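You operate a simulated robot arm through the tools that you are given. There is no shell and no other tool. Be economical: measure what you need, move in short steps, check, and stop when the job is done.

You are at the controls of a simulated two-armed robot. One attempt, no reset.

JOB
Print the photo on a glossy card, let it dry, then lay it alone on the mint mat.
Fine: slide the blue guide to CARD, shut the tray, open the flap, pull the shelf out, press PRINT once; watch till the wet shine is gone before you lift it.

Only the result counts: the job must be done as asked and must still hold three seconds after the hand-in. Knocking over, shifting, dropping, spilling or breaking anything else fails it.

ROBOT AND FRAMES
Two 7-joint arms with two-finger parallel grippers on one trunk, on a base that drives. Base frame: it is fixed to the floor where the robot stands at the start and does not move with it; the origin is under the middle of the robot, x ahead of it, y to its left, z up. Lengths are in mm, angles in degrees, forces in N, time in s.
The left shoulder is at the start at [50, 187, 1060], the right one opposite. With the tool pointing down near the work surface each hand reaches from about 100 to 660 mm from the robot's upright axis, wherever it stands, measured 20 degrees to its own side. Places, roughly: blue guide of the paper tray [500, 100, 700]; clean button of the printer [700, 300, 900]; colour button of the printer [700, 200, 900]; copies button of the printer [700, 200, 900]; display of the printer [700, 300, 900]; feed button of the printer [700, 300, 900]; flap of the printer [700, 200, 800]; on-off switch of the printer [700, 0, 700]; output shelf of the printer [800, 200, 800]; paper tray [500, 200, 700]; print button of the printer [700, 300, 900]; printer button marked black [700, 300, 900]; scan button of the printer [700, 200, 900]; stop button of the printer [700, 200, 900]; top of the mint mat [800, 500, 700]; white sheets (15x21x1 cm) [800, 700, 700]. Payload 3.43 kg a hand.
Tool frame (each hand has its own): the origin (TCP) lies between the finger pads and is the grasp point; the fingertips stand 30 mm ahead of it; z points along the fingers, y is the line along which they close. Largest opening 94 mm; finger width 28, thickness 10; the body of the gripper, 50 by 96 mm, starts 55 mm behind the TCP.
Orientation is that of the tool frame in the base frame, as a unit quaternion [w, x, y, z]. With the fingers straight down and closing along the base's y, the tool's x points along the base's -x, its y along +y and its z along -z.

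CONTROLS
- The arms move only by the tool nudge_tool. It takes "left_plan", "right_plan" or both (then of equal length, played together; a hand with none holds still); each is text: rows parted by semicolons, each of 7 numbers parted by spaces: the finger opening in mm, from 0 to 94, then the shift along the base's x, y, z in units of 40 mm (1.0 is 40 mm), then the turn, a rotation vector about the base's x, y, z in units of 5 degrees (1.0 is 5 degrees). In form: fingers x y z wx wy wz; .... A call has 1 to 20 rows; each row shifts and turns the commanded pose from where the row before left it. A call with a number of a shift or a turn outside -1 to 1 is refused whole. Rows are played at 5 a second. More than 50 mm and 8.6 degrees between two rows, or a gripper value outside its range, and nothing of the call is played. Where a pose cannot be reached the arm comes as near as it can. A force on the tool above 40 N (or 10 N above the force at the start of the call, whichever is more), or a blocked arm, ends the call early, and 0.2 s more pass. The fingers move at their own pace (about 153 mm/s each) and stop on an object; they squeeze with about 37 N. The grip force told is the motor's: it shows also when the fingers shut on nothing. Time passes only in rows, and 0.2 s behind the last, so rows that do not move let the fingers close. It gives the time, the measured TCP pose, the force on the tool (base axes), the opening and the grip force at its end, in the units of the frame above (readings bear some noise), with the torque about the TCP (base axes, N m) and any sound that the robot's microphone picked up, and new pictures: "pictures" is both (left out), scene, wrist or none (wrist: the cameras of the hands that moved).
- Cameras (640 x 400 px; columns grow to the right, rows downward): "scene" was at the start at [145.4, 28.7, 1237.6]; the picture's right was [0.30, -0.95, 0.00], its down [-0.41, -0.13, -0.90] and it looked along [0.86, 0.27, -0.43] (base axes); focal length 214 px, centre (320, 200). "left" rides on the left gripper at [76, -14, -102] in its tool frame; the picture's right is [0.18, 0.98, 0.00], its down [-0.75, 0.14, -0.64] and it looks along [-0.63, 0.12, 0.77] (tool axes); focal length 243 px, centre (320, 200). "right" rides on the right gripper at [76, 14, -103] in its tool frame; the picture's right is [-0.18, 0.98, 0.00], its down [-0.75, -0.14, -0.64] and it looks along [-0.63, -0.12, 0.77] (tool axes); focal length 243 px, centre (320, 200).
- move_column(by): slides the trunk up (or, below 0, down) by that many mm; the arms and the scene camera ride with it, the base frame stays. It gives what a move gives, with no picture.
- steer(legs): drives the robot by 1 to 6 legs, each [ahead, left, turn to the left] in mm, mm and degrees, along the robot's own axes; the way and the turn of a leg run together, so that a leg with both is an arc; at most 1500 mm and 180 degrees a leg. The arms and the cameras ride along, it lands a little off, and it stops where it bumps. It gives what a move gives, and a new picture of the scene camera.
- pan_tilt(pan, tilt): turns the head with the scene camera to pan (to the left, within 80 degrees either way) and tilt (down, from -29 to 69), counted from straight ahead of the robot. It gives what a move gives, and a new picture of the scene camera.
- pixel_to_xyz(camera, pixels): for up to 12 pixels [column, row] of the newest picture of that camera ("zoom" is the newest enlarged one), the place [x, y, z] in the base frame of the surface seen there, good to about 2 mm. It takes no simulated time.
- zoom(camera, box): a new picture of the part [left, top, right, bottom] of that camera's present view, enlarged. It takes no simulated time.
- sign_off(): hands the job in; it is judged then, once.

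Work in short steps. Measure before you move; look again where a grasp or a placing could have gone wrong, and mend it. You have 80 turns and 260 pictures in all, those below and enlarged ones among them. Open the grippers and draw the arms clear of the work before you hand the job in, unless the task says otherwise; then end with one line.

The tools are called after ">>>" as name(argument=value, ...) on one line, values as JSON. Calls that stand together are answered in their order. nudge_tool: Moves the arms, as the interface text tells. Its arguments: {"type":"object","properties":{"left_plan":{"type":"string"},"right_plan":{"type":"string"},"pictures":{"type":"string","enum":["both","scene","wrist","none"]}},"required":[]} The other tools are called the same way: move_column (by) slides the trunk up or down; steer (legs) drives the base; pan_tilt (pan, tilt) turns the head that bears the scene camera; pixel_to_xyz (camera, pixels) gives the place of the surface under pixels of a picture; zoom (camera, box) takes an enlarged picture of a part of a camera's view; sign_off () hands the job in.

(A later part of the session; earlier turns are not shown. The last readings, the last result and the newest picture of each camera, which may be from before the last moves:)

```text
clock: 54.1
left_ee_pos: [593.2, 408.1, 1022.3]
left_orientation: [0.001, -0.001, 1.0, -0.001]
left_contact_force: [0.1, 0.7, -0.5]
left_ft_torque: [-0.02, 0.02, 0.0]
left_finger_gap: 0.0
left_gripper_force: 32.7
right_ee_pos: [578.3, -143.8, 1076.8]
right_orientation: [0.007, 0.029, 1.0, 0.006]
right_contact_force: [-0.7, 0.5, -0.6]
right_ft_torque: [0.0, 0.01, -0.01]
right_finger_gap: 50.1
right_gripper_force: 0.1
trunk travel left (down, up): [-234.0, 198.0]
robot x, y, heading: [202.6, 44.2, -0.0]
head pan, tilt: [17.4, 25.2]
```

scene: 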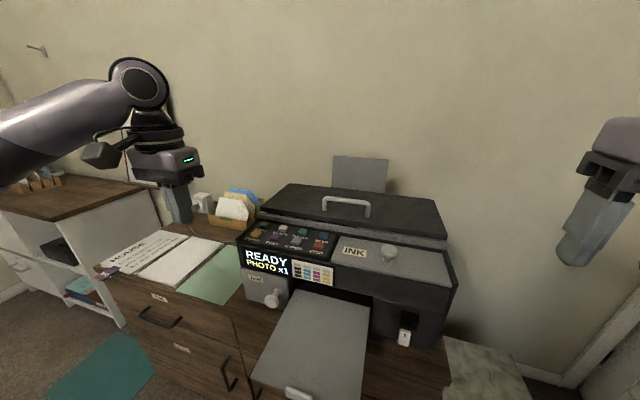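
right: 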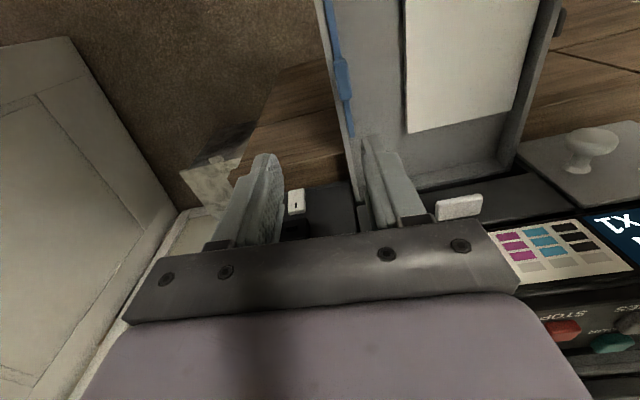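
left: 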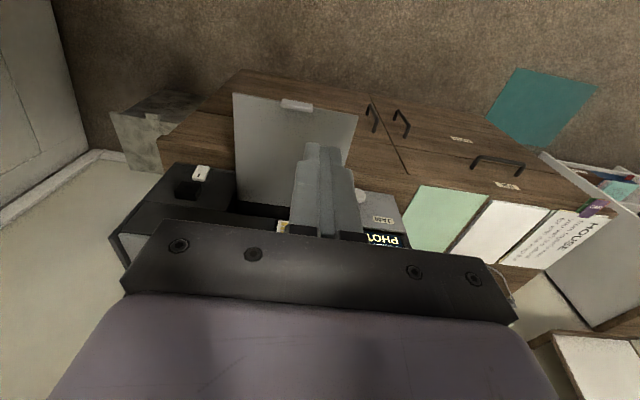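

I'll re-measure the buttons from here, and check the shelf and the loaded tray.

>>> zoom(camera="scene", box=[230, 200, 350, 290])

>>> pixel_to_xyz(camera="zoom", pixels=[[190, 132], [172, 150], [185, 120], [140, 165], [275, 160], [255, 100]])

```text
4.44 times, centred on (290, 245) of scene
```

zoom: 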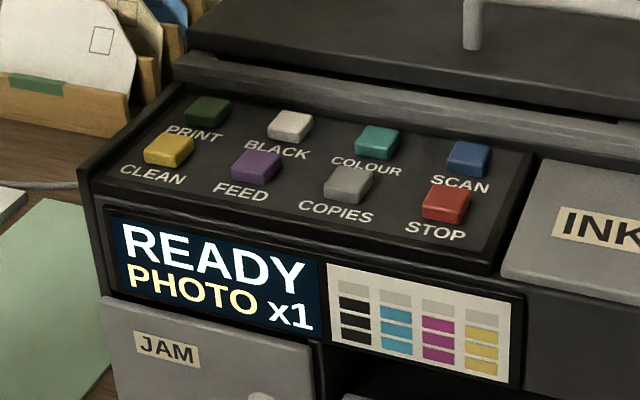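

```text
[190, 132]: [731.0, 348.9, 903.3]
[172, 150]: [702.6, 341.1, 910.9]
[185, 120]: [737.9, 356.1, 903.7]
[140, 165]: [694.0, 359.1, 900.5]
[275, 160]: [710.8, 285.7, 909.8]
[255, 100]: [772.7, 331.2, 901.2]
```

>>> pixel_to_xyz(camera="zoom", pixels=[[208, 106], [195, 105], [225, 106], [208, 98], [205, 115], [292, 120]])

>>> nudge_tool(left_plan="0 0.6 -0.25 0 0 0 0;0 0.7 -0.3 0 0 0 0;0 0.8 -0.35 0 0 0 0;0 0.8 -0.35 0 0 0 0;0 0.8 -0.35 0 0 0 0")

```text
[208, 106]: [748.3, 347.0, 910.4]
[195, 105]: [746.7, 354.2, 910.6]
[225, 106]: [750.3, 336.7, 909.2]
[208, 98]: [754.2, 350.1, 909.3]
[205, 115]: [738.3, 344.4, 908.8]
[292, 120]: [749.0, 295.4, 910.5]
```

```text
clock: 55.4
left_ee_pos: [741.2, 343.6, 1021.7]
left_orientation: [0.001, 0.001, 1.0, -0.001]
left_contact_force: [-0.5, -0.1, 0.4]
left_ft_torque: [0.0, 0.02, 0.0]
left_finger_gap: 0.0
left_gripper_force: 32.9
right_ee_pos: [577.5, -145.1, 1078.4]
right_orientation: [0.007, 0.029, 1.0, 0.007]
right_contact_force: [0.4, 0.3, 0.0]
right_ft_torque: [-0.01, -0.03, -0.03]
right_finger_gap: 49.9
right_gripper_force: 0.0
trunk travel left (down, up): [-234.0, 198.0]
robot x, y, heading: [200.4, 44.7, 0.2]
head pan, tilt: [17.4, 25.2]
```

scene: 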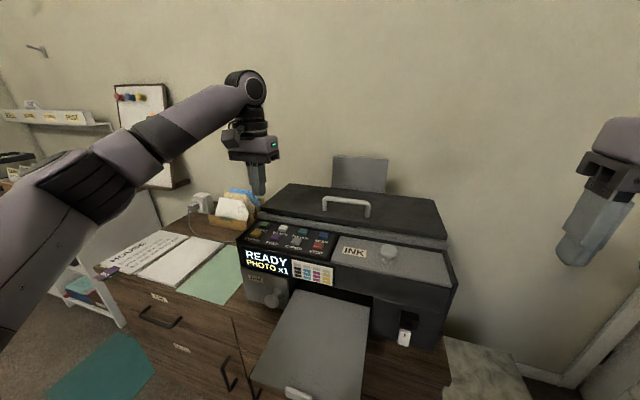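
left: 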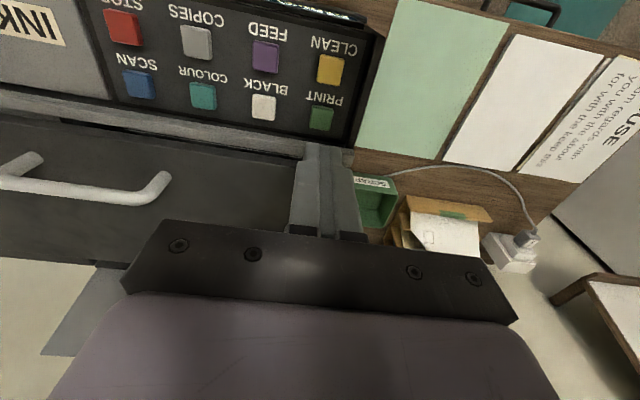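

The hand is above the panel and the button centre is (746,345). I'll descend to about 8 mm over it.

>>> nudge_tool(left_plan="0 0.12 0.04 -0.4 0 0 0;0 0 0 -0.5 0 0 0;0 0 0 -0.5 0 0 0;0 0 0 -0.4 0 0 0;0 0 0 0 0 0 0")

>>> zoom(camera="scene", box=[220, 180, 340, 270])

>>> zoom(camera="left", box=[220, 60, 440, 240])

```text
clock: 56.5
left_ee_pos: [745.6, 345.4, 950.8]
left_orientation: [0.001, 0.0, 1.0, -0.001]
left_contact_force: [-0.2, -0.2, 0.4]
left_ft_torque: [0.0, -0.01, 0.01]
left_finger_gap: 0.0
left_gripper_force: 33.1
right_ee_pos: [575.8, -144.5, 1077.3]
right_orientation: [0.007, 0.028, 1.0, 0.007]
right_contact_force: [-0.6, 0.3, 0.3]
right_ft_torque: [-0.03, 0.01, -0.02]
right_finger_gap: 50.1
right_gripper_force: 0.2
trunk travel left (down, up): [-234.0, 198.0]
robot x, y, heading: [196.0, 46.6, -0.2]
head pan, tilt: [17.4, 25.2]
```

scene: 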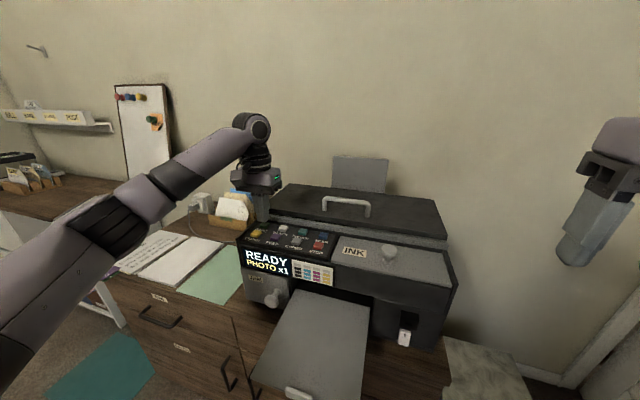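
left: 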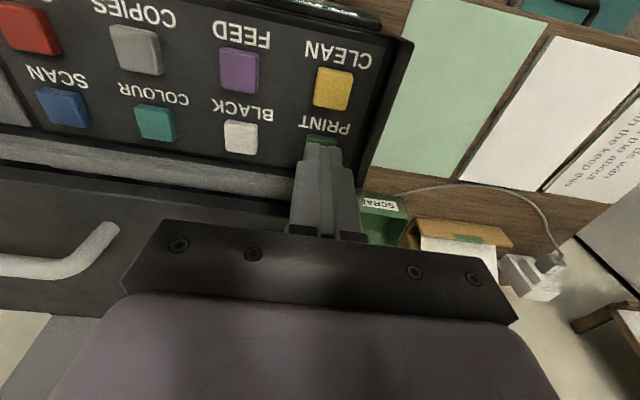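

```text
4.44 times, centred on (280, 225) of scene
```

zoom: 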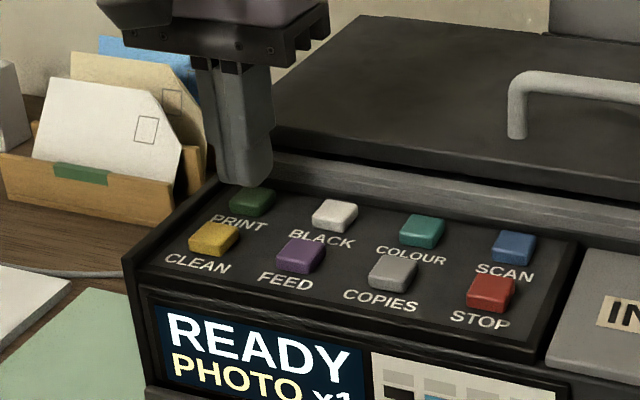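

```text
2.22 times, centred on (330, 150) of left
```

zoom: 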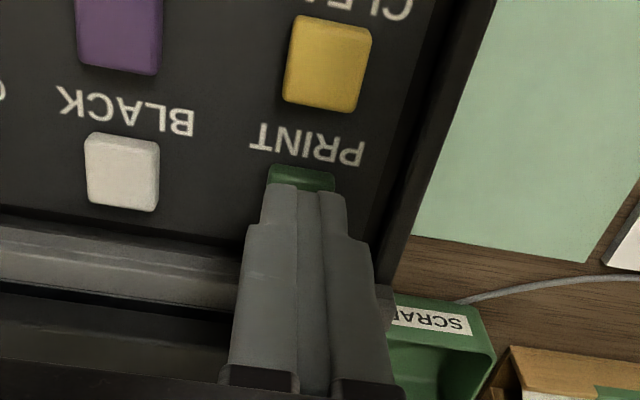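

The tips are centred over the green PRINT button. I'll make a single press: down 18 mm in total, then up.

>>> nudge_tool(left_plan="0 0 0 -0.2 0 0 0;0 0 0 -0.12 0 0 0;0 0 0 -0.12 0 0 0")

>>> zoom(camera="scene", box=[220, 200, 340, 290])

```text
clock: 57.4
left_ee_pos: [745.6, 345.9, 933.2]
left_orientation: [0.002, 0.001, 1.0, -0.001]
left_contact_force: [2.1, 0.7, 6.5]
left_ft_torque: [0.05, -0.02, 0.02]
left_finger_gap: 0.0
left_gripper_force: 32.9
right_ee_pos: [576.8, -145.1, 1077.2]
right_orientation: [0.008, 0.029, 1.0, 0.007]
right_contact_force: [-0.1, -0.2, 0.6]
right_ft_torque: [-0.02, -0.01, 0.04]
right_finger_gap: 49.7
right_gripper_force: 0.0
trunk travel left (down, up): [-234.0, 198.0]
robot x, y, heading: [197.1, 46.0, -0.1]
head pan, tilt: [17.4, 25.2]
heard: click
```

scene: 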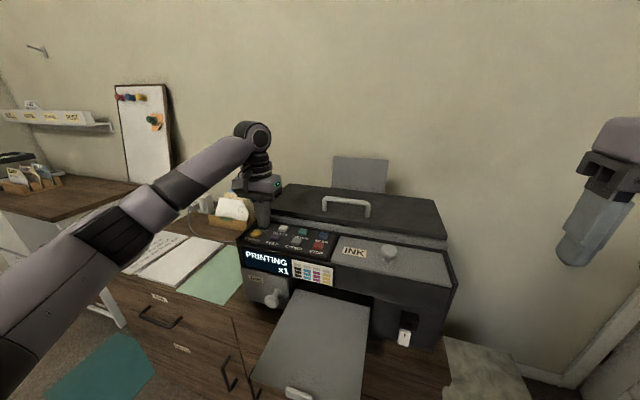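
left: 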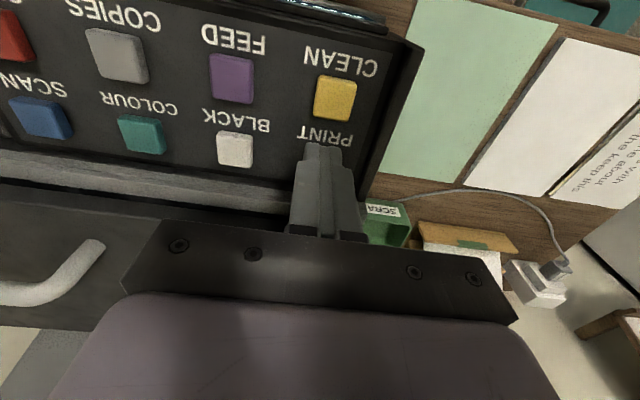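

```text
4.44 times, centred on (280, 245) of scene
```

zoom: 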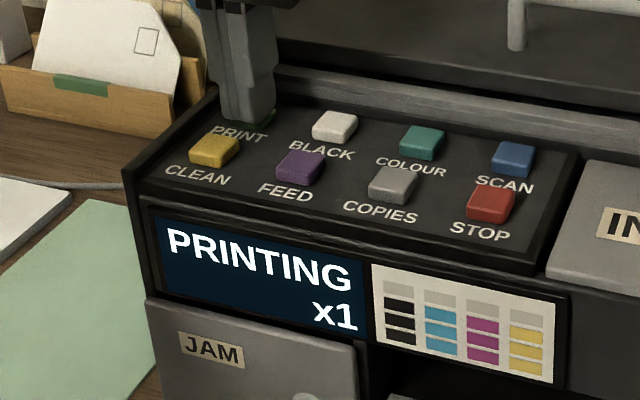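

A click was heard and the display says PRINTING x1. I'll raise the hand and back away, then watch the shelf.

>>> nudge_tool(left_plan="0 0 0 0.5 0 0 0;0 0 0 0.9 0 0 0;0 0 0 0.9 0 0 0;0 -0.8 0.3 0 0 0 0;0 -0.8 0.3 0 0 0 0;0 -0.8 0.3 0 0 0 0;0 -0.8 0.3 0 0 0 0;0 0 0 0 0 0 0;0 0 0 0 0 0 0;0 0 0 0 0 0 0", pictures="scene")

>>> zoom(camera="scene", box=[230, 230, 450, 400])

```text
clock: 59.5
left_ee_pos: [618.1, 394.4, 1025.6]
left_orientation: [0.002, 0.0, 1.0, -0.001]
left_contact_force: [-0.9, 0.7, 0.3]
left_ft_torque: [0.0, 0.0, -0.01]
left_finger_gap: 0.1
left_gripper_force: 33.5
right_ee_pos: [577.3, -143.4, 1077.0]
right_orientation: [0.007, 0.03, 1.0, 0.006]
right_contact_force: [0.2, -0.1, 0.0]
right_ft_torque: [0.01, 0.01, 0.01]
right_finger_gap: 49.7
right_gripper_force: 0.0
trunk travel left (down, up): [-234.0, 198.0]
robot x, y, heading: [200.4, 49.5, 0.1]
head pan, tilt: [17.4, 25.2]
```

scene: 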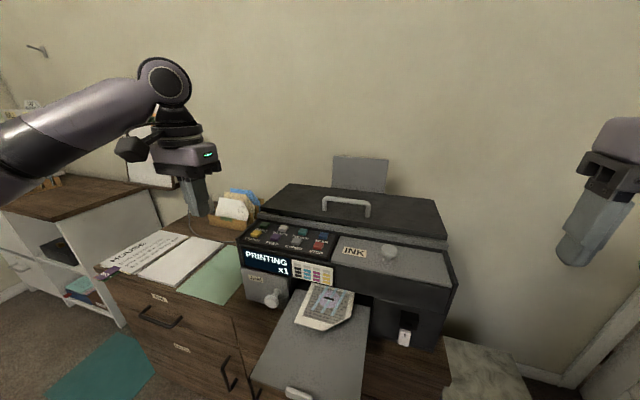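

```text
2.35 times, centred on (340, 315) of scene
```

zoom: 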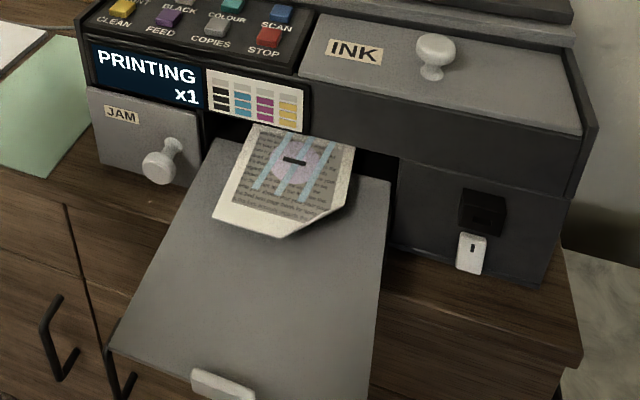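

The card is coming out. I'll wait and watch.

>>> nudge_tool(left_plan="0 0 0 0 0 0 0;0 0 0 0 0 0 0;0 0 0 0 0 0 0;0 0 0 0 0 0 0;0 0 0 0 0 0 0;0 0 0 0 0 0 0;0 0 0 0 0 0 0;0 0 0 0 0 0 0;0 0 0 0 0 0 0;0 0 0 0 0 0 0;0 0 0 0 0 0 0;0 0 0 0 0 0 0;0 0 0 0 0 0 0;0 0 0 0 0 0 0;0 0 0 0 0 0 0;0 0 0 0 0 0 0;0 0 0 0 0 0 0;0 0 0 0 0 0 0;0 0 0 0 0 0 0;0 0 0 0 0 0 0", pictures="none")

>>> zoom(camera="scene", box=[230, 230, 450, 400])

```text
clock: 63.8
left_ee_pos: [617.9, 393.6, 1025.4]
left_orientation: [0.0, 0.0, 1.0, 0.0]
left_contact_force: [-0.1, 0.5, -0.5]
left_ft_torque: [0.0, 0.02, 0.01]
left_finger_gap: 0.0
left_gripper_force: 33.3
right_ee_pos: [577.6, -144.7, 1077.8]
right_orientation: [0.007, 0.029, 1.0, 0.007]
right_contact_force: [-0.1, -0.1, 0.4]
right_ft_torque: [0.0, 0.01, 0.01]
right_finger_gap: 49.8
right_gripper_force: 0.1
trunk travel left (down, up): [-234.0, 198.0]
robot x, y, heading: [198.8, 42.0, -0.2]
head pan, tilt: [17.4, 25.2]
```

```text
2.35 times, centred on (340, 315) of scene
```

zoom: 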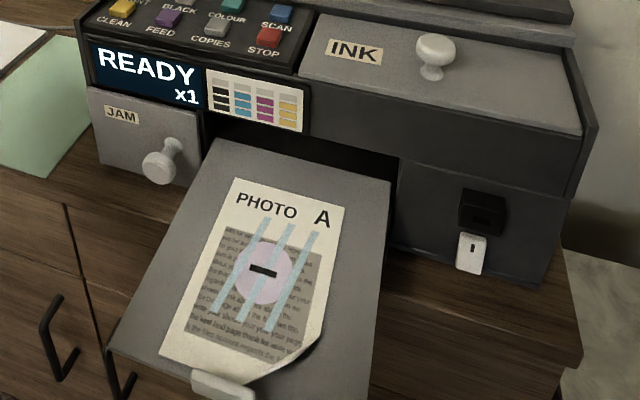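

PHOTO A is out and the display shows READY. The blue streaks may be wet shine, so I'll look closely and measure the card.

>>> zoom(camera="scene", box=[275, 300, 365, 375])

>>> pixel_to_xyz(camera="zoom", pixels=[[262, 30], [505, 80], [75, 370], [455, 320], [400, 370], [440, 345], [420, 345], [300, 390], [270, 100], [350, 250], [150, 300], [470, 220]])

```text
5.33 times, centred on (320, 338) of scene
```

zoom: 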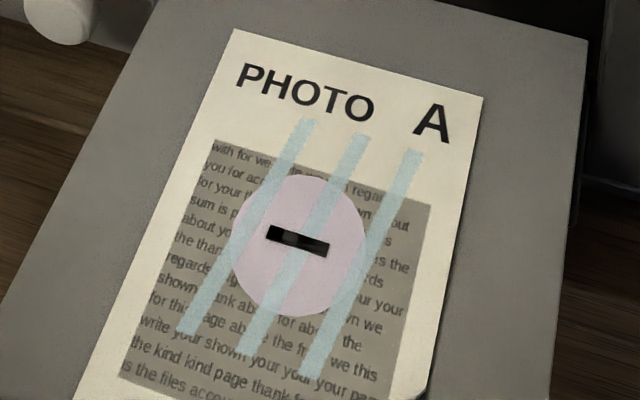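

```text
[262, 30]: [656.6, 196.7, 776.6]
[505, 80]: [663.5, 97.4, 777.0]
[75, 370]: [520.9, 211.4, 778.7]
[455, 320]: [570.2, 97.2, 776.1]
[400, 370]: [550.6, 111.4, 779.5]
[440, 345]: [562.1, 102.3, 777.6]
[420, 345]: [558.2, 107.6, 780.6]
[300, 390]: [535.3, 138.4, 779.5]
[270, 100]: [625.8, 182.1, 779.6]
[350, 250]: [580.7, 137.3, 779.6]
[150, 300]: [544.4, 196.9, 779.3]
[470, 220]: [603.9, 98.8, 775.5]
```

The blue diagonal streaks look like wet shine. I'll wait with the head tilted to see the whole card.

>>> pan_tilt(pan=5, tilt=42)

>>> nudge_tool(left_plan="0 0 0 0 0 0 0;0 0 0 0 0 0 0;0 0 0 0 0 0 0;0 0 0 0 0 0 0;0 0 0 0 0 0 0;0 0 0 0 0 0 0;0 0 0 0 0 0 0;0 0 0 0 0 0 0;0 0 0 0 0 0 0;0 0 0 0 0 0 0;0 0 0 0 0 0 0;0 0 0 0 0 0 0;0 0 0 0 0 0 0;0 0 0 0 0 0 0;0 0 0 0 0 0 0;0 0 0 0 0 0 0;0 0 0 0 0 0 0;0 0 0 0 0 0 0;0 0 0 0 0 0 0;0 0 0 0 0 0 0", pictures="none")

>>> zoom(camera="scene", box=[240, 180, 400, 300])

```text
clock: 64.5
left_ee_pos: [617.9, 393.0, 1025.6]
left_orientation: [0.001, -0.001, 1.0, -0.001]
left_contact_force: [1.1, 0.1, -1.1]
left_ft_torque: [0.04, 0.0, 0.01]
left_finger_gap: 0.0
left_gripper_force: 33.1
right_ee_pos: [576.6, -144.2, 1077.9]
right_orientation: [0.008, 0.029, 1.0, 0.007]
right_contact_force: [0.1, 0.7, -0.6]
right_ft_torque: [0.01, -0.02, -0.01]
right_finger_gap: 49.8
right_gripper_force: 0.0
trunk travel left (down, up): [-234.0, 198.0]
robot x, y, heading: [198.2, 44.9, 0.2]
head pan, tilt: [5.0, 42.0]
```

scene: 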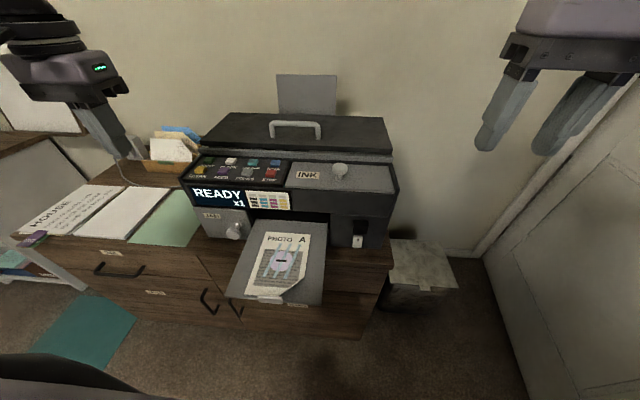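

```text
clock: 68.8
left_ee_pos: [616.8, 394.1, 1024.6]
left_orientation: [0.001, 0.0, 1.0, -0.001]
left_contact_force: [0.2, 0.4, -0.6]
left_ft_torque: [-0.02, 0.01, 0.0]
left_finger_gap: 0.0
left_gripper_force: 32.8
right_ee_pos: [576.9, -143.7, 1077.5]
right_orientation: [0.006, 0.028, 1.0, 0.006]
right_contact_force: [1.0, 0.3, -1.0]
right_ft_torque: [-0.02, 0.03, -0.02]
right_finger_gap: 49.9
right_gripper_force: 0.0
trunk travel left (down, up): [-234.0, 198.0]
robot x, y, heading: [198.8, 48.1, 0.1]
head pan, tilt: [5.0, 42.0]
```

```text
3.33 times, centred on (320, 240) of scene
```

zoom: 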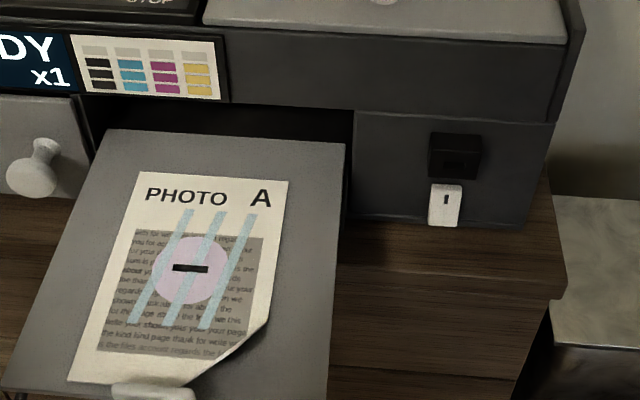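

The near-right corner of the card curls up, which makes a good pinch point. I'll zoom on it.

>>> zoom(camera="scene", box=[270, 255, 330, 305])

>>> pixel_to_xyz(camera="zoom", pixels=[[400, 230], [380, 280], [340, 330], [280, 370], [345, 270], [300, 300], [240, 340], [200, 380], [420, 180], [350, 310], [320, 345], [370, 250]])

```text
8.00 times, centred on (300, 280) of scene
```

zoom: 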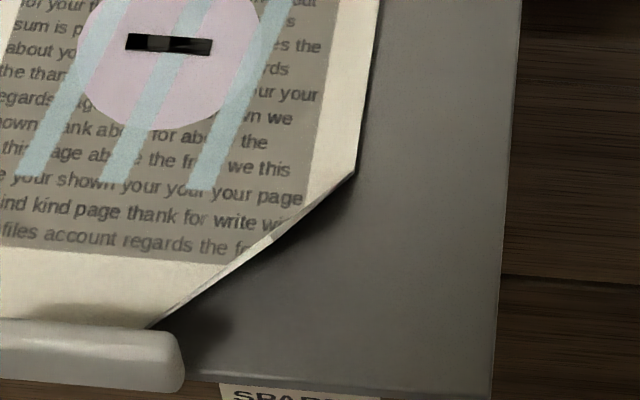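

```text
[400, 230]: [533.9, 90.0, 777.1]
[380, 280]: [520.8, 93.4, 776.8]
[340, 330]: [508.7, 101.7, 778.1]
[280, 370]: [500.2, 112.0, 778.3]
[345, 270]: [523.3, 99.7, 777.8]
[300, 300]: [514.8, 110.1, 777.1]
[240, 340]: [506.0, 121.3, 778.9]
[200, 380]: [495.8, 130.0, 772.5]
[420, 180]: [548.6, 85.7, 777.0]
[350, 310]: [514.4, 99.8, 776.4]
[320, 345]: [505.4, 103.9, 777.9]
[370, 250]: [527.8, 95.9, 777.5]
```

>>> pixel_to_xyz(camera="zoom", pixels=[[250, 250], [200, 285], [300, 212], [270, 235], [335, 170], [345, 175], [240, 262], [225, 272], [160, 318], [320, 120], [150, 300], [100, 290]])

>>> nudge_tool(left_plan="0 -0.5 -0.7 0 0 0 0;0 -0.5 -0.7 0 0 0 0;0 -0.5 -0.7 0 0 0 0;0 -0.3 -0.8 0 0 0 0;0 -0.3 -0.8 0 0 0 0;0 -0.3 -0.8 0 0 0 0;0 -0.3 -0.8 0 0 0 0;0 0 0 0 0 0 0;0 0 0 0 0 0 0;0 0 0 0 0 0 0;0 0 0 0 0 0 0;0 0 0 0 0 0 0;0 0 0 0 0 0 0;0 0 0 0 0 0 0;0 0 0 0 0 0 0;0 0 0 0 0 0 0;0 0 0 0 0 0 0;0 0 0 0 0 0 0;0 0 0 0 0 0 0;0 0 0 0 0 0 0")

```text
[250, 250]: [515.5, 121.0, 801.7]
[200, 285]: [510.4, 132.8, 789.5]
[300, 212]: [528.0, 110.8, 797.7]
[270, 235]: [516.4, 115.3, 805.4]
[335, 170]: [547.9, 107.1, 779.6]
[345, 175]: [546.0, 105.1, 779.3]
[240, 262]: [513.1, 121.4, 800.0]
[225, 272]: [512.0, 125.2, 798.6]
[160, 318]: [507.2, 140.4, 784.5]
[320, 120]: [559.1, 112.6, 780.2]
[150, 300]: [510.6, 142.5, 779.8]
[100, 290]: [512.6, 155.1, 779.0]
```

```text
clock: 73.0
left_ee_pos: [509.2, 180.6, 1024.9]
left_orientation: [0.001, 0.0, 1.0, -0.001]
left_contact_force: [-0.1, -0.1, 0.0]
left_ft_torque: [0.01, 0.0, 0.0]
left_finger_gap: 0.1
left_gripper_force: 33.3
right_ee_pos: [577.0, -143.6, 1077.5]
right_orientation: [0.007, 0.03, 1.0, 0.006]
right_contact_force: [0.6, 0.0, -0.7]
right_ft_torque: [0.04, -0.03, 0.0]
right_finger_gap: 49.9
right_gripper_force: 0.0
trunk travel left (down, up): [-234.0, 198.0]
robot x, y, heading: [197.6, 48.5, 0.4]
head pan, tilt: [5.0, 42.0]
```

scene: 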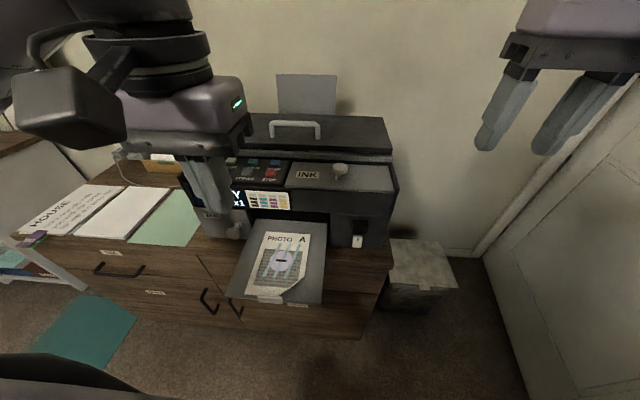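
left: 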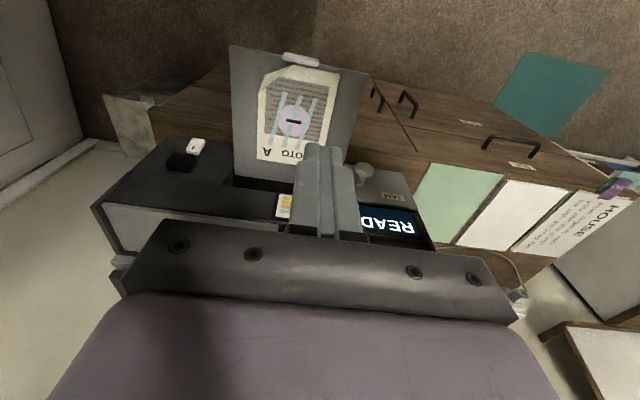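

The corner stands up as a tab: fold line from (546,105) to (508,142), tip at (516,115,805), leaning outward by about 25°. The shine is still there. While it dries I'll reposition the base to favour the left arm.

>>> steer(legs=[[-40, -170, 0]])

>>> nudge_tool(left_plan="30 0 0.2 -0.3 0 0 -1;30 0 0.2 -0.3 0 0 -1;30 0 0.2 -0.3 0 0 -1;30 0 0.2 -0.3 0 0 -1;30 0 0.2 -0.3 0 0 -1;30 0 0.2 -0.3 0 0 -1;30 0 0.2 -0.3 0 0 -1;30 0 0 0 0 0 -1;30 0 0 0 0 0 -1;30 0 0 0 0.7 -0.7 0;30 0 0 0 0.7 -0.7 0;30 0 0 0 0.7 -0.7 0;30 0 0 0 0.7 -0.7 0")

```text
clock: 75.1
left_ee_pos: [467.7, 10.1, 1022.5]
left_orientation: [0.0, 0.001, 1.0, 0.0]
left_contact_force: [-0.4, -0.2, 0.5]
left_ft_torque: [-0.02, 0.01, 0.02]
left_finger_gap: 0.0
left_gripper_force: 33.0
right_ee_pos: [536.1, -312.1, 1076.7]
right_orientation: [0.007, 0.029, 1.0, 0.007]
right_contact_force: [-0.2, 0.6, 0.0]
right_ft_torque: [-0.04, 0.02, -0.04]
right_finger_gap: 50.2
right_gripper_force: 0.0
trunk travel left (down, up): [-234.0, 198.0]
robot x, y, heading: [160.2, -125.3, -0.3]
head pan, tilt: [5.0, 42.0]
```

scene: 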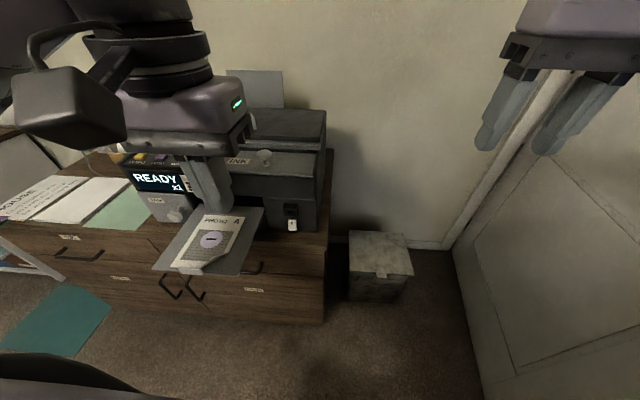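

```text
clock: 77.9
left_ee_pos: [468.2, 66.9, 939.3]
left_orientation: [0.066, 0.376, 0.911, 0.158]
left_contact_force: [-0.8, 0.7, -0.3]
left_ft_torque: [0.01, -0.01, 0.02]
left_finger_gap: 30.0
left_gripper_force: 0.0
right_ee_pos: [536.8, -313.9, 1078.3]
right_orientation: [0.008, 0.029, 1.0, 0.007]
right_contact_force: [-0.2, 0.0, 0.7]
right_ft_torque: [0.0, 0.02, 0.01]
right_finger_gap: 49.8
right_gripper_force: 0.0
trunk travel left (down, up): [-234.0, 198.0]
robot x, y, heading: [160.8, -126.1, -0.3]
head pan, tilt: [5.0, 42.0]
```

scene: 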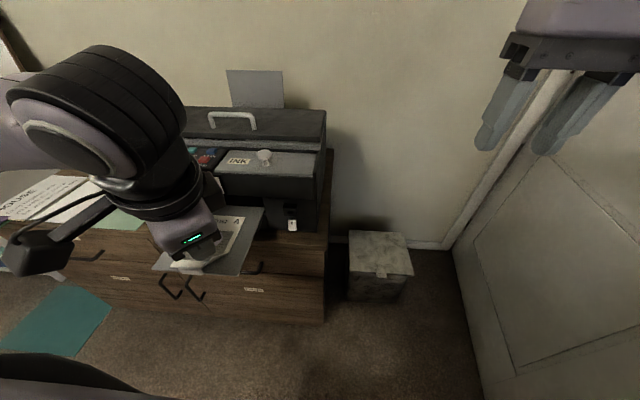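
left: 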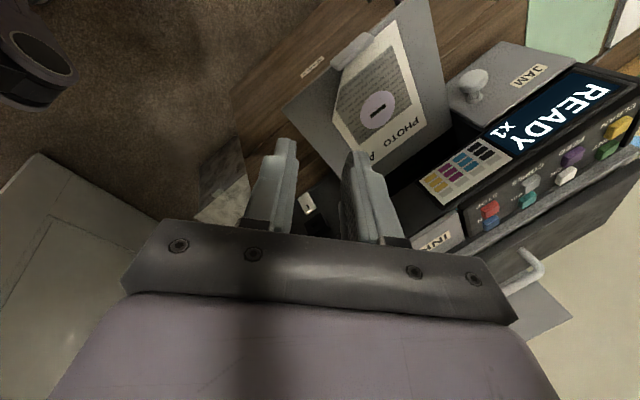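

The streaks look gone now. I'll check dryness and the corner closely from the left camera.

>>> zoom(camera="left", box=[320, 10, 450, 170])

>>> pixel_to_xyz(camera="left", pixels=[[338, 90], [345, 82], [350, 76], [342, 112], [335, 118], [394, 22], [425, 105], [376, 161], [339, 98], [346, 92]])

>>> zoom(camera="left", box=[310, 40, 410, 120])

```text
2.50 times, centred on (385, 90) of left
```

zoom: 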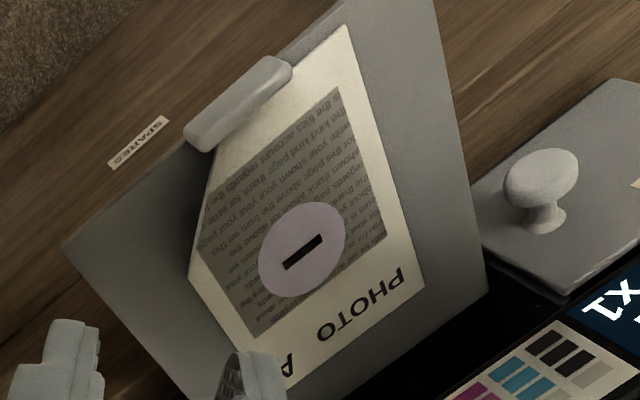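

```text
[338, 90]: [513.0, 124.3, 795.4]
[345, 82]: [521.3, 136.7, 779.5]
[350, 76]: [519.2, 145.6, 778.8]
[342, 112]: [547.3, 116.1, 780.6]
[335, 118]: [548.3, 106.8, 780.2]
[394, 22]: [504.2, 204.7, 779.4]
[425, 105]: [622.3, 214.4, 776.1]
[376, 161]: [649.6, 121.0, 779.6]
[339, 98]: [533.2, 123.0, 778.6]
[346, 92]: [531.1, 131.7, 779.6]
```

```text
5.00 times, centred on (360, 80) of left
```

zoom: 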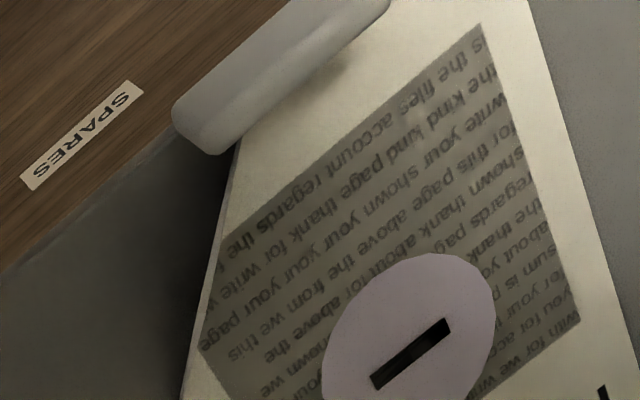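

The photo is dry, with no streaks left. I'll move to a pre-grasp point 60 mm back from the standing corner, tilting 5° more.

>>> nudge_tool(left_plan="26 0.2 0.2 -0.5 0.7 -0.7 0;26 0.22 0.21 -0.55 0 0 0;26 0.22 0.21 -0.55 0 0 0;26 0 0 0 0 0 0")

>>> zoom(camera="left", box=[220, 20, 440, 240])

```text
clock: 78.9
left_ee_pos: [494.9, 93.7, 875.8]
left_orientation: [0.082, 0.374, 0.902, 0.197]
left_contact_force: [-0.5, 1.1, 0.7]
left_ft_torque: [0.03, -0.01, 0.01]
left_finger_gap: 26.2
left_gripper_force: 0.0
right_ee_pos: [535.4, -311.9, 1078.0]
right_orientation: [0.008, 0.028, 1.0, 0.007]
right_contact_force: [-0.7, -0.8, 0.3]
right_ft_torque: [-0.02, 0.01, 0.01]
right_finger_gap: 50.1
right_gripper_force: 0.1
trunk travel left (down, up): [-234.0, 198.0]
robot x, y, heading: [159.2, -120.7, -0.1]
head pan, tilt: [5.0, 42.0]
```

scene: 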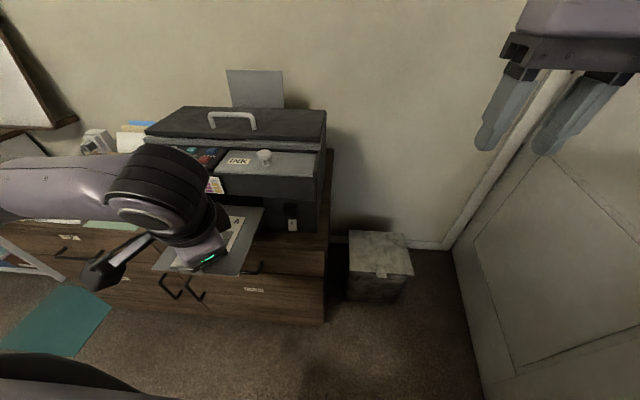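
left: 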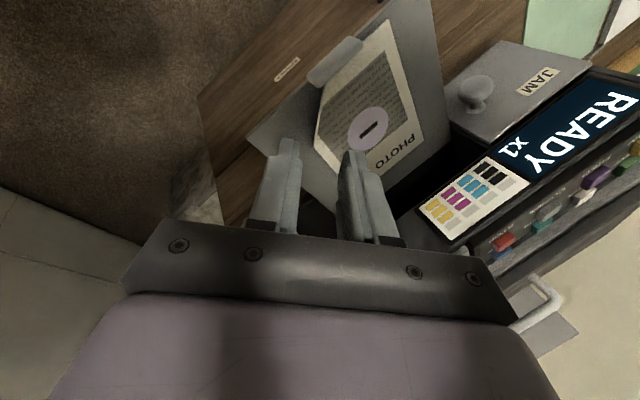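

```text
1.82 times, centred on (330, 130) of left
```

zoom: 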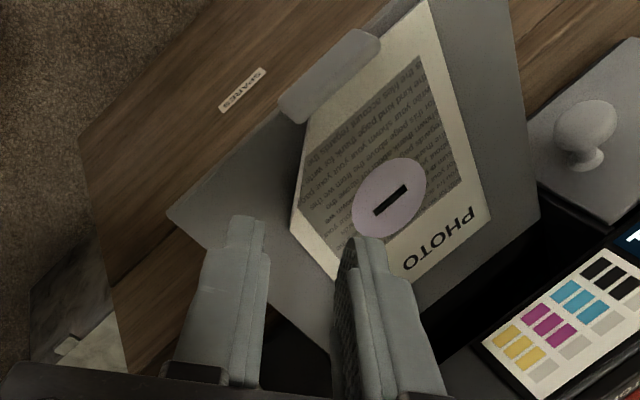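

I'll advance 40 mm along the approach and look.

>>> nudge_tool(left_plan="26 0.15 0.14 -0.45 0 0 0;26 0.15 0.14 -0.45 0 0 0;26 0 0 0 0 0 0", pictures="wrist")

>>> zoom(camera="left", box=[240, 60, 400, 200])

>>> zoom(camera="scene", box=[130, 200, 290, 300])

```text
clock: 79.7
left_ee_pos: [506.0, 105.3, 841.0]
left_orientation: [0.083, 0.374, 0.902, 0.197]
left_contact_force: [-0.2, -1.0, -0.4]
left_ft_torque: [0.02, 0.0, 0.01]
left_finger_gap: 26.1
left_gripper_force: 0.1
right_ee_pos: [535.7, -312.1, 1077.2]
right_orientation: [0.007, 0.028, 1.0, 0.007]
right_contact_force: [0.2, -0.7, 0.1]
right_ft_torque: [0.02, 0.0, -0.01]
right_finger_gap: 49.9
right_gripper_force: 0.0
trunk travel left (down, up): [-234.0, 198.0]
robot x, y, heading: [158.9, -120.8, -0.3]
head pan, tilt: [5.0, 42.0]
```

left: 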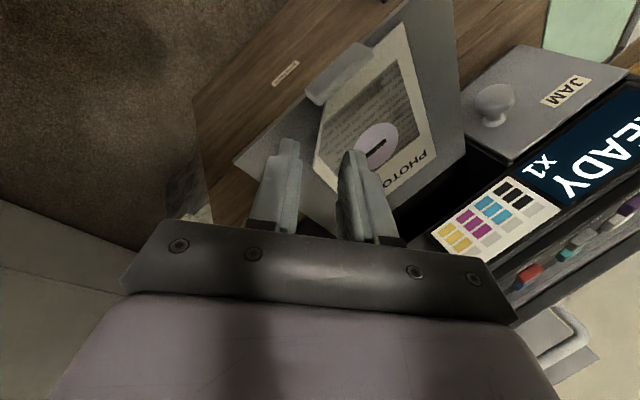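

```text
2.86 times, centred on (320, 130) of left
```

zoom: 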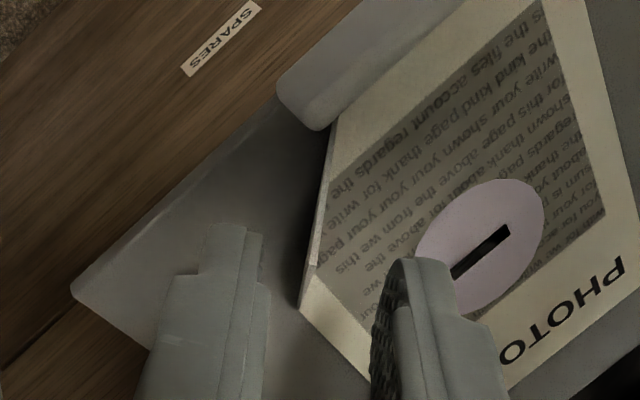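

```text
4.00 times, centred on (210, 250) of scene
```

zoom: 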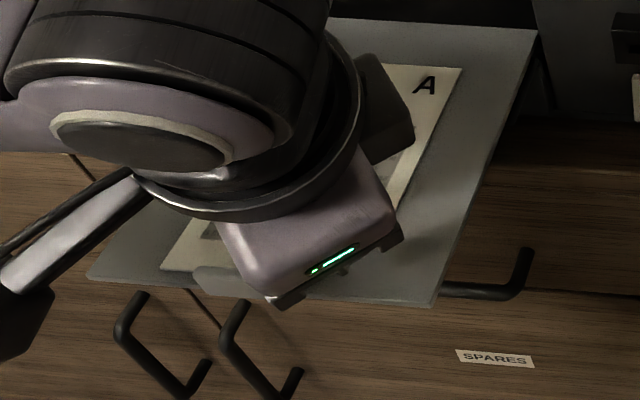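

>>> zoom(camera="left", box=[240, 60, 400, 200])

>>> pixel_to_xyz(camera="zoom", pixels=[[333, 145], [320, 210], [310, 260], [302, 303], [318, 235], [326, 180], [314, 262], [325, 230], [240, 235], [410, 262]])

```text
2.86 times, centred on (320, 130) of left
```

zoom: 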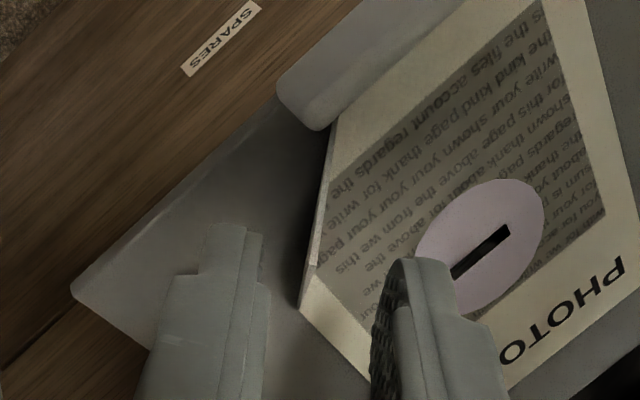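

```text
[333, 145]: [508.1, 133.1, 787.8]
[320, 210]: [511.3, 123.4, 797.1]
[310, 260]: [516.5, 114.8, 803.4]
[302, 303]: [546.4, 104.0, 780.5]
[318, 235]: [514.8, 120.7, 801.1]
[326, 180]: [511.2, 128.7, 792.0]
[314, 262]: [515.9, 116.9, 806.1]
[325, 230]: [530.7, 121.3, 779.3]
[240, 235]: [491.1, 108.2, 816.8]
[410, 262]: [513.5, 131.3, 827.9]
```

The geometry is consistent. I'll advance the last 23 mm so the corner sits between the pads, then check.

>>> nudge_tool(left_plan="26 0.08 0.07 -0.26 0 0 0;26 0.08 0.07 -0.26 0 0 0;26 0 0 0 0 0 0", pictures="wrist")

>>> zoom(camera="left", box=[240, 60, 400, 200])

```text
clock: 80.5
left_ee_pos: [511.9, 108.8, 819.3]
left_orientation: [0.083, 0.375, 0.902, 0.197]
left_contact_force: [-0.1, 0.4, 0.3]
left_ft_torque: [0.03, -0.02, 0.01]
left_finger_gap: 26.0
left_gripper_force: 0.0
right_ee_pos: [535.6, -312.8, 1077.6]
right_orientation: [0.007, 0.029, 1.0, 0.007]
right_contact_force: [-0.1, -0.5, -0.3]
right_ft_torque: [0.01, -0.01, 0.02]
right_finger_gap: 49.9
right_gripper_force: 0.0
trunk travel left (down, up): [-234.0, 198.0]
robot x, y, heading: [154.8, -124.1, -0.1]
head pan, tilt: [5.0, 42.0]
```

left: 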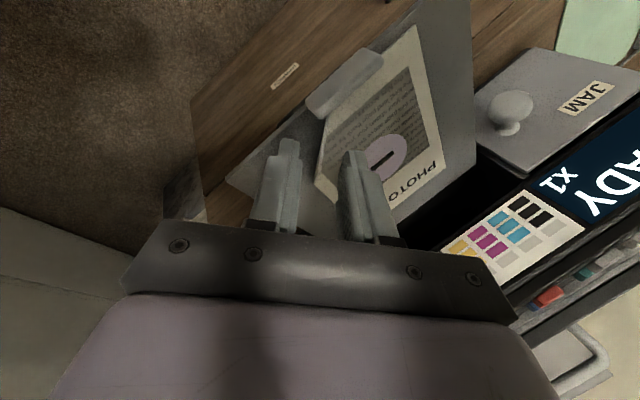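

```text
2.86 times, centred on (320, 130) of left
```

zoom: 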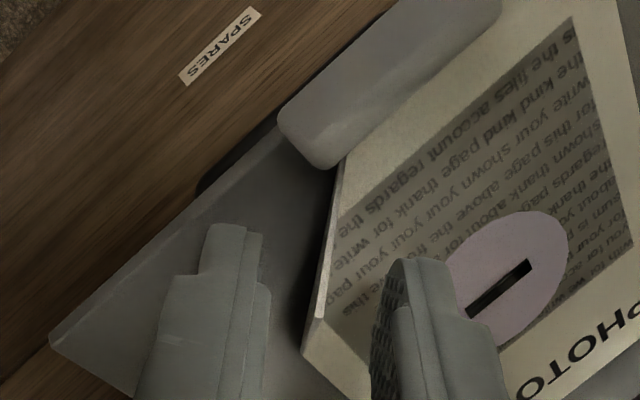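

The tab is midway between the pads. I'll close.

>>> nudge_tool(left_plan="16 0 0 0 0 0 0;8 0 0 0 0 0 0;0 0 0 0 0 0 0;0 0 0 0 0 0 0;0 0 0 0 0 0 0")

>>> zoom(camera="left", box=[240, 60, 400, 200])

```text
clock: 81.7
left_ee_pos: [513.2, 108.3, 820.3]
left_orientation: [0.082, 0.374, 0.903, 0.197]
left_contact_force: [0.1, 1.2, 1.8]
left_ft_torque: [0.16, -0.13, 0.04]
left_finger_gap: 1.8
left_gripper_force: 14.3
right_ee_pos: [538.0, -312.9, 1076.7]
right_orientation: [0.007, 0.028, 1.0, 0.007]
right_contact_force: [0.7, 0.3, 0.1]
right_ft_torque: [0.01, 0.03, -0.03]
right_finger_gap: 49.9
right_gripper_force: 0.1
trunk travel left (down, up): [-234.0, 198.0]
robot x, y, heading: [156.8, -124.6, -0.0]
head pan, tilt: [5.0, 42.0]
```

scene: 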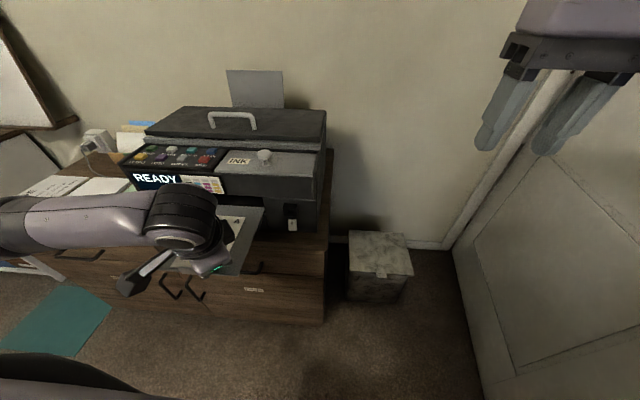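
left: 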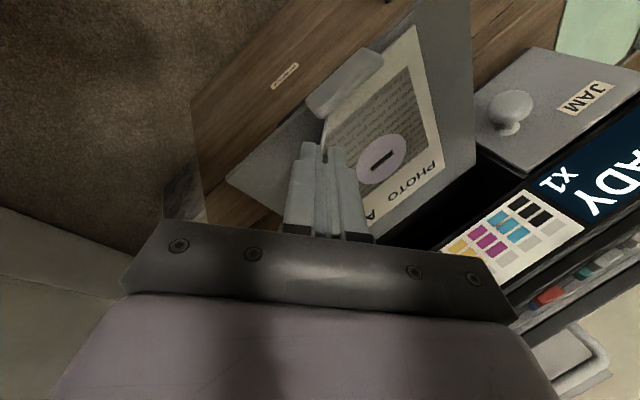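

```text
2.86 times, centred on (320, 130) of left
```

zoom: 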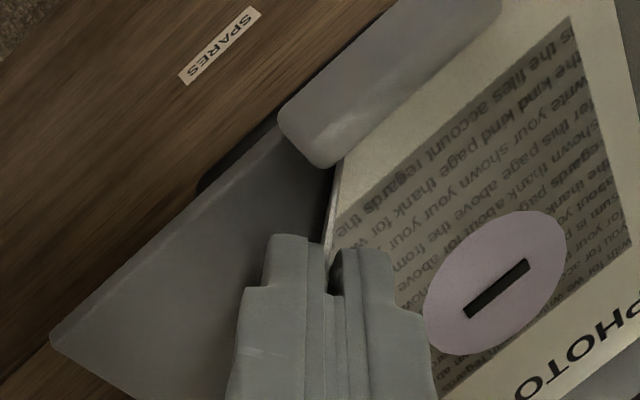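

The pads hold 1.8 mm of card. I'll lift gently by 40 mm and look.

>>> nudge_tool(left_plan="0 0 0 0.2 0 0 0;0 0 0 0.2 0 0 0;0 0 0 0.3 0 0 0;0 0 0 0.3 0 0 0")

>>> zoom(camera="left", box=[220, 0, 520, 200])

>>> zoom(camera="scene", box=[100, 150, 300, 300])

```text
clock: 82.7
left_ee_pos: [512.2, 110.2, 858.4]
left_orientation: [0.082, 0.374, 0.902, 0.198]
left_contact_force: [0.2, 0.2, -0.5]
left_ft_torque: [-0.03, 0.01, -0.01]
left_finger_gap: 1.7
left_gripper_force: 14.2
right_ee_pos: [536.3, -313.0, 1077.8]
right_orientation: [0.007, 0.029, 1.0, 0.007]
right_contact_force: [0.1, 0.0, 0.4]
right_ft_torque: [-0.02, 0.04, -0.01]
right_finger_gap: 50.0
right_gripper_force: 0.1
trunk travel left (down, up): [-234.0, 198.0]
robot x, y, heading: [157.2, -121.2, -0.1]
head pan, tilt: [5.0, 42.0]
```

scene: 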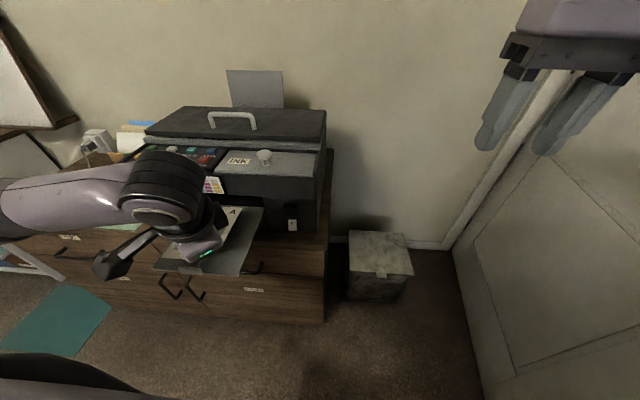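
left: 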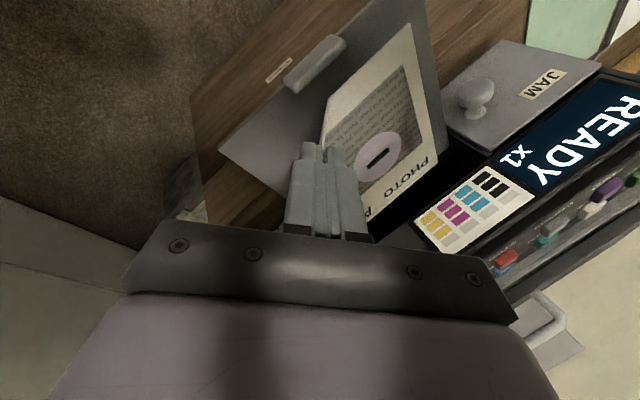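

```text
2.00 times, centred on (370, 100) of left
```

zoom: 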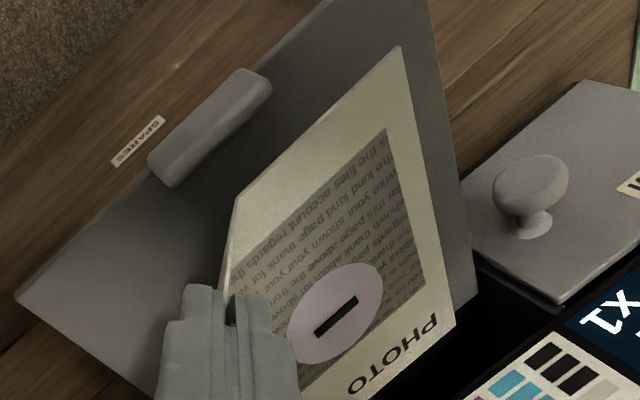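

```text
2.67 times, centred on (200, 225) of scene
```

zoom: 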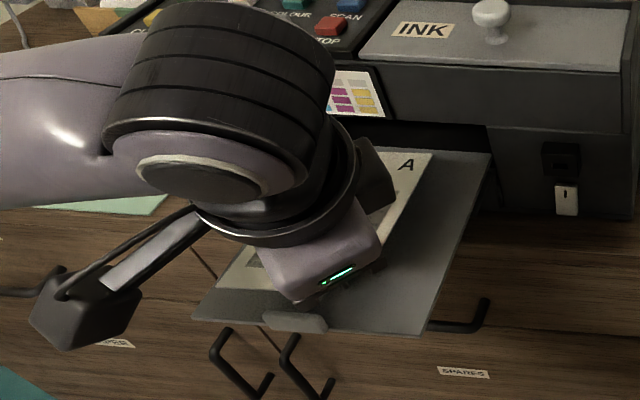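

The card is lifted. I'll measure its pose.

>>> pixel_to_xyz(camera="left", pixels=[[418, 27], [444, 158], [334, 100], [400, 100], [360, 215], [380, 55]])

>>> move_column(by=100)

```text
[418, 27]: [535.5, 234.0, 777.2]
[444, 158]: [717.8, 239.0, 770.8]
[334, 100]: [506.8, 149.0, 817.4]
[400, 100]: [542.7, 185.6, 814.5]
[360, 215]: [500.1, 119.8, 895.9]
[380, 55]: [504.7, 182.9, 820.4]
```

```text
clock: 84.0
left_ee_pos: [512.9, 110.2, 958.5]
left_orientation: [0.081, 0.374, 0.902, 0.198]
left_contact_force: [0.4, -0.6, -0.3]
left_ft_torque: [0.01, 0.01, -0.01]
left_finger_gap: 1.6
left_gripper_force: 14.1
right_ee_pos: [535.3, -312.3, 1177.7]
right_orientation: [0.008, 0.029, 1.0, 0.007]
right_contact_force: [0.5, 0.0, 0.1]
right_ft_torque: [0.01, -0.03, 0.0]
right_finger_gap: 50.0
right_gripper_force: 0.0
trunk travel left (down, up): [-334.0, 98.0]
robot x, y, heading: [159.0, -123.2, -0.1]
head pan, tilt: [5.0, 42.0]
```

It's level and secure. Next I look left to locate the mat precisely.

>>> pan_tilt(pan=35, tilt=32)

```text
clock: 85.0
left_ee_pos: [512.4, 109.0, 959.5]
left_orientation: [0.083, 0.374, 0.902, 0.197]
left_contact_force: [0.1, 0.3, -0.8]
left_ft_torque: [0.01, 0.02, 0.01]
left_finger_gap: 1.6
left_gripper_force: 13.7
right_ee_pos: [536.5, -312.5, 1177.2]
right_orientation: [0.007, 0.029, 1.0, 0.007]
right_contact_force: [-0.2, -0.3, 0.0]
right_ft_torque: [0.01, 0.0, 0.02]
right_finger_gap: 49.9
right_gripper_force: 0.1
trunk travel left (down, up): [-334.0, 98.0]
robot x, y, heading: [155.2, -122.9, -0.3]
head pan, tilt: [35.0, 32.0]
```

scene: 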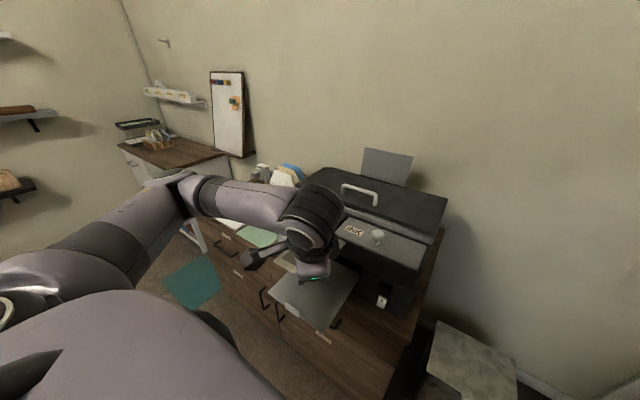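

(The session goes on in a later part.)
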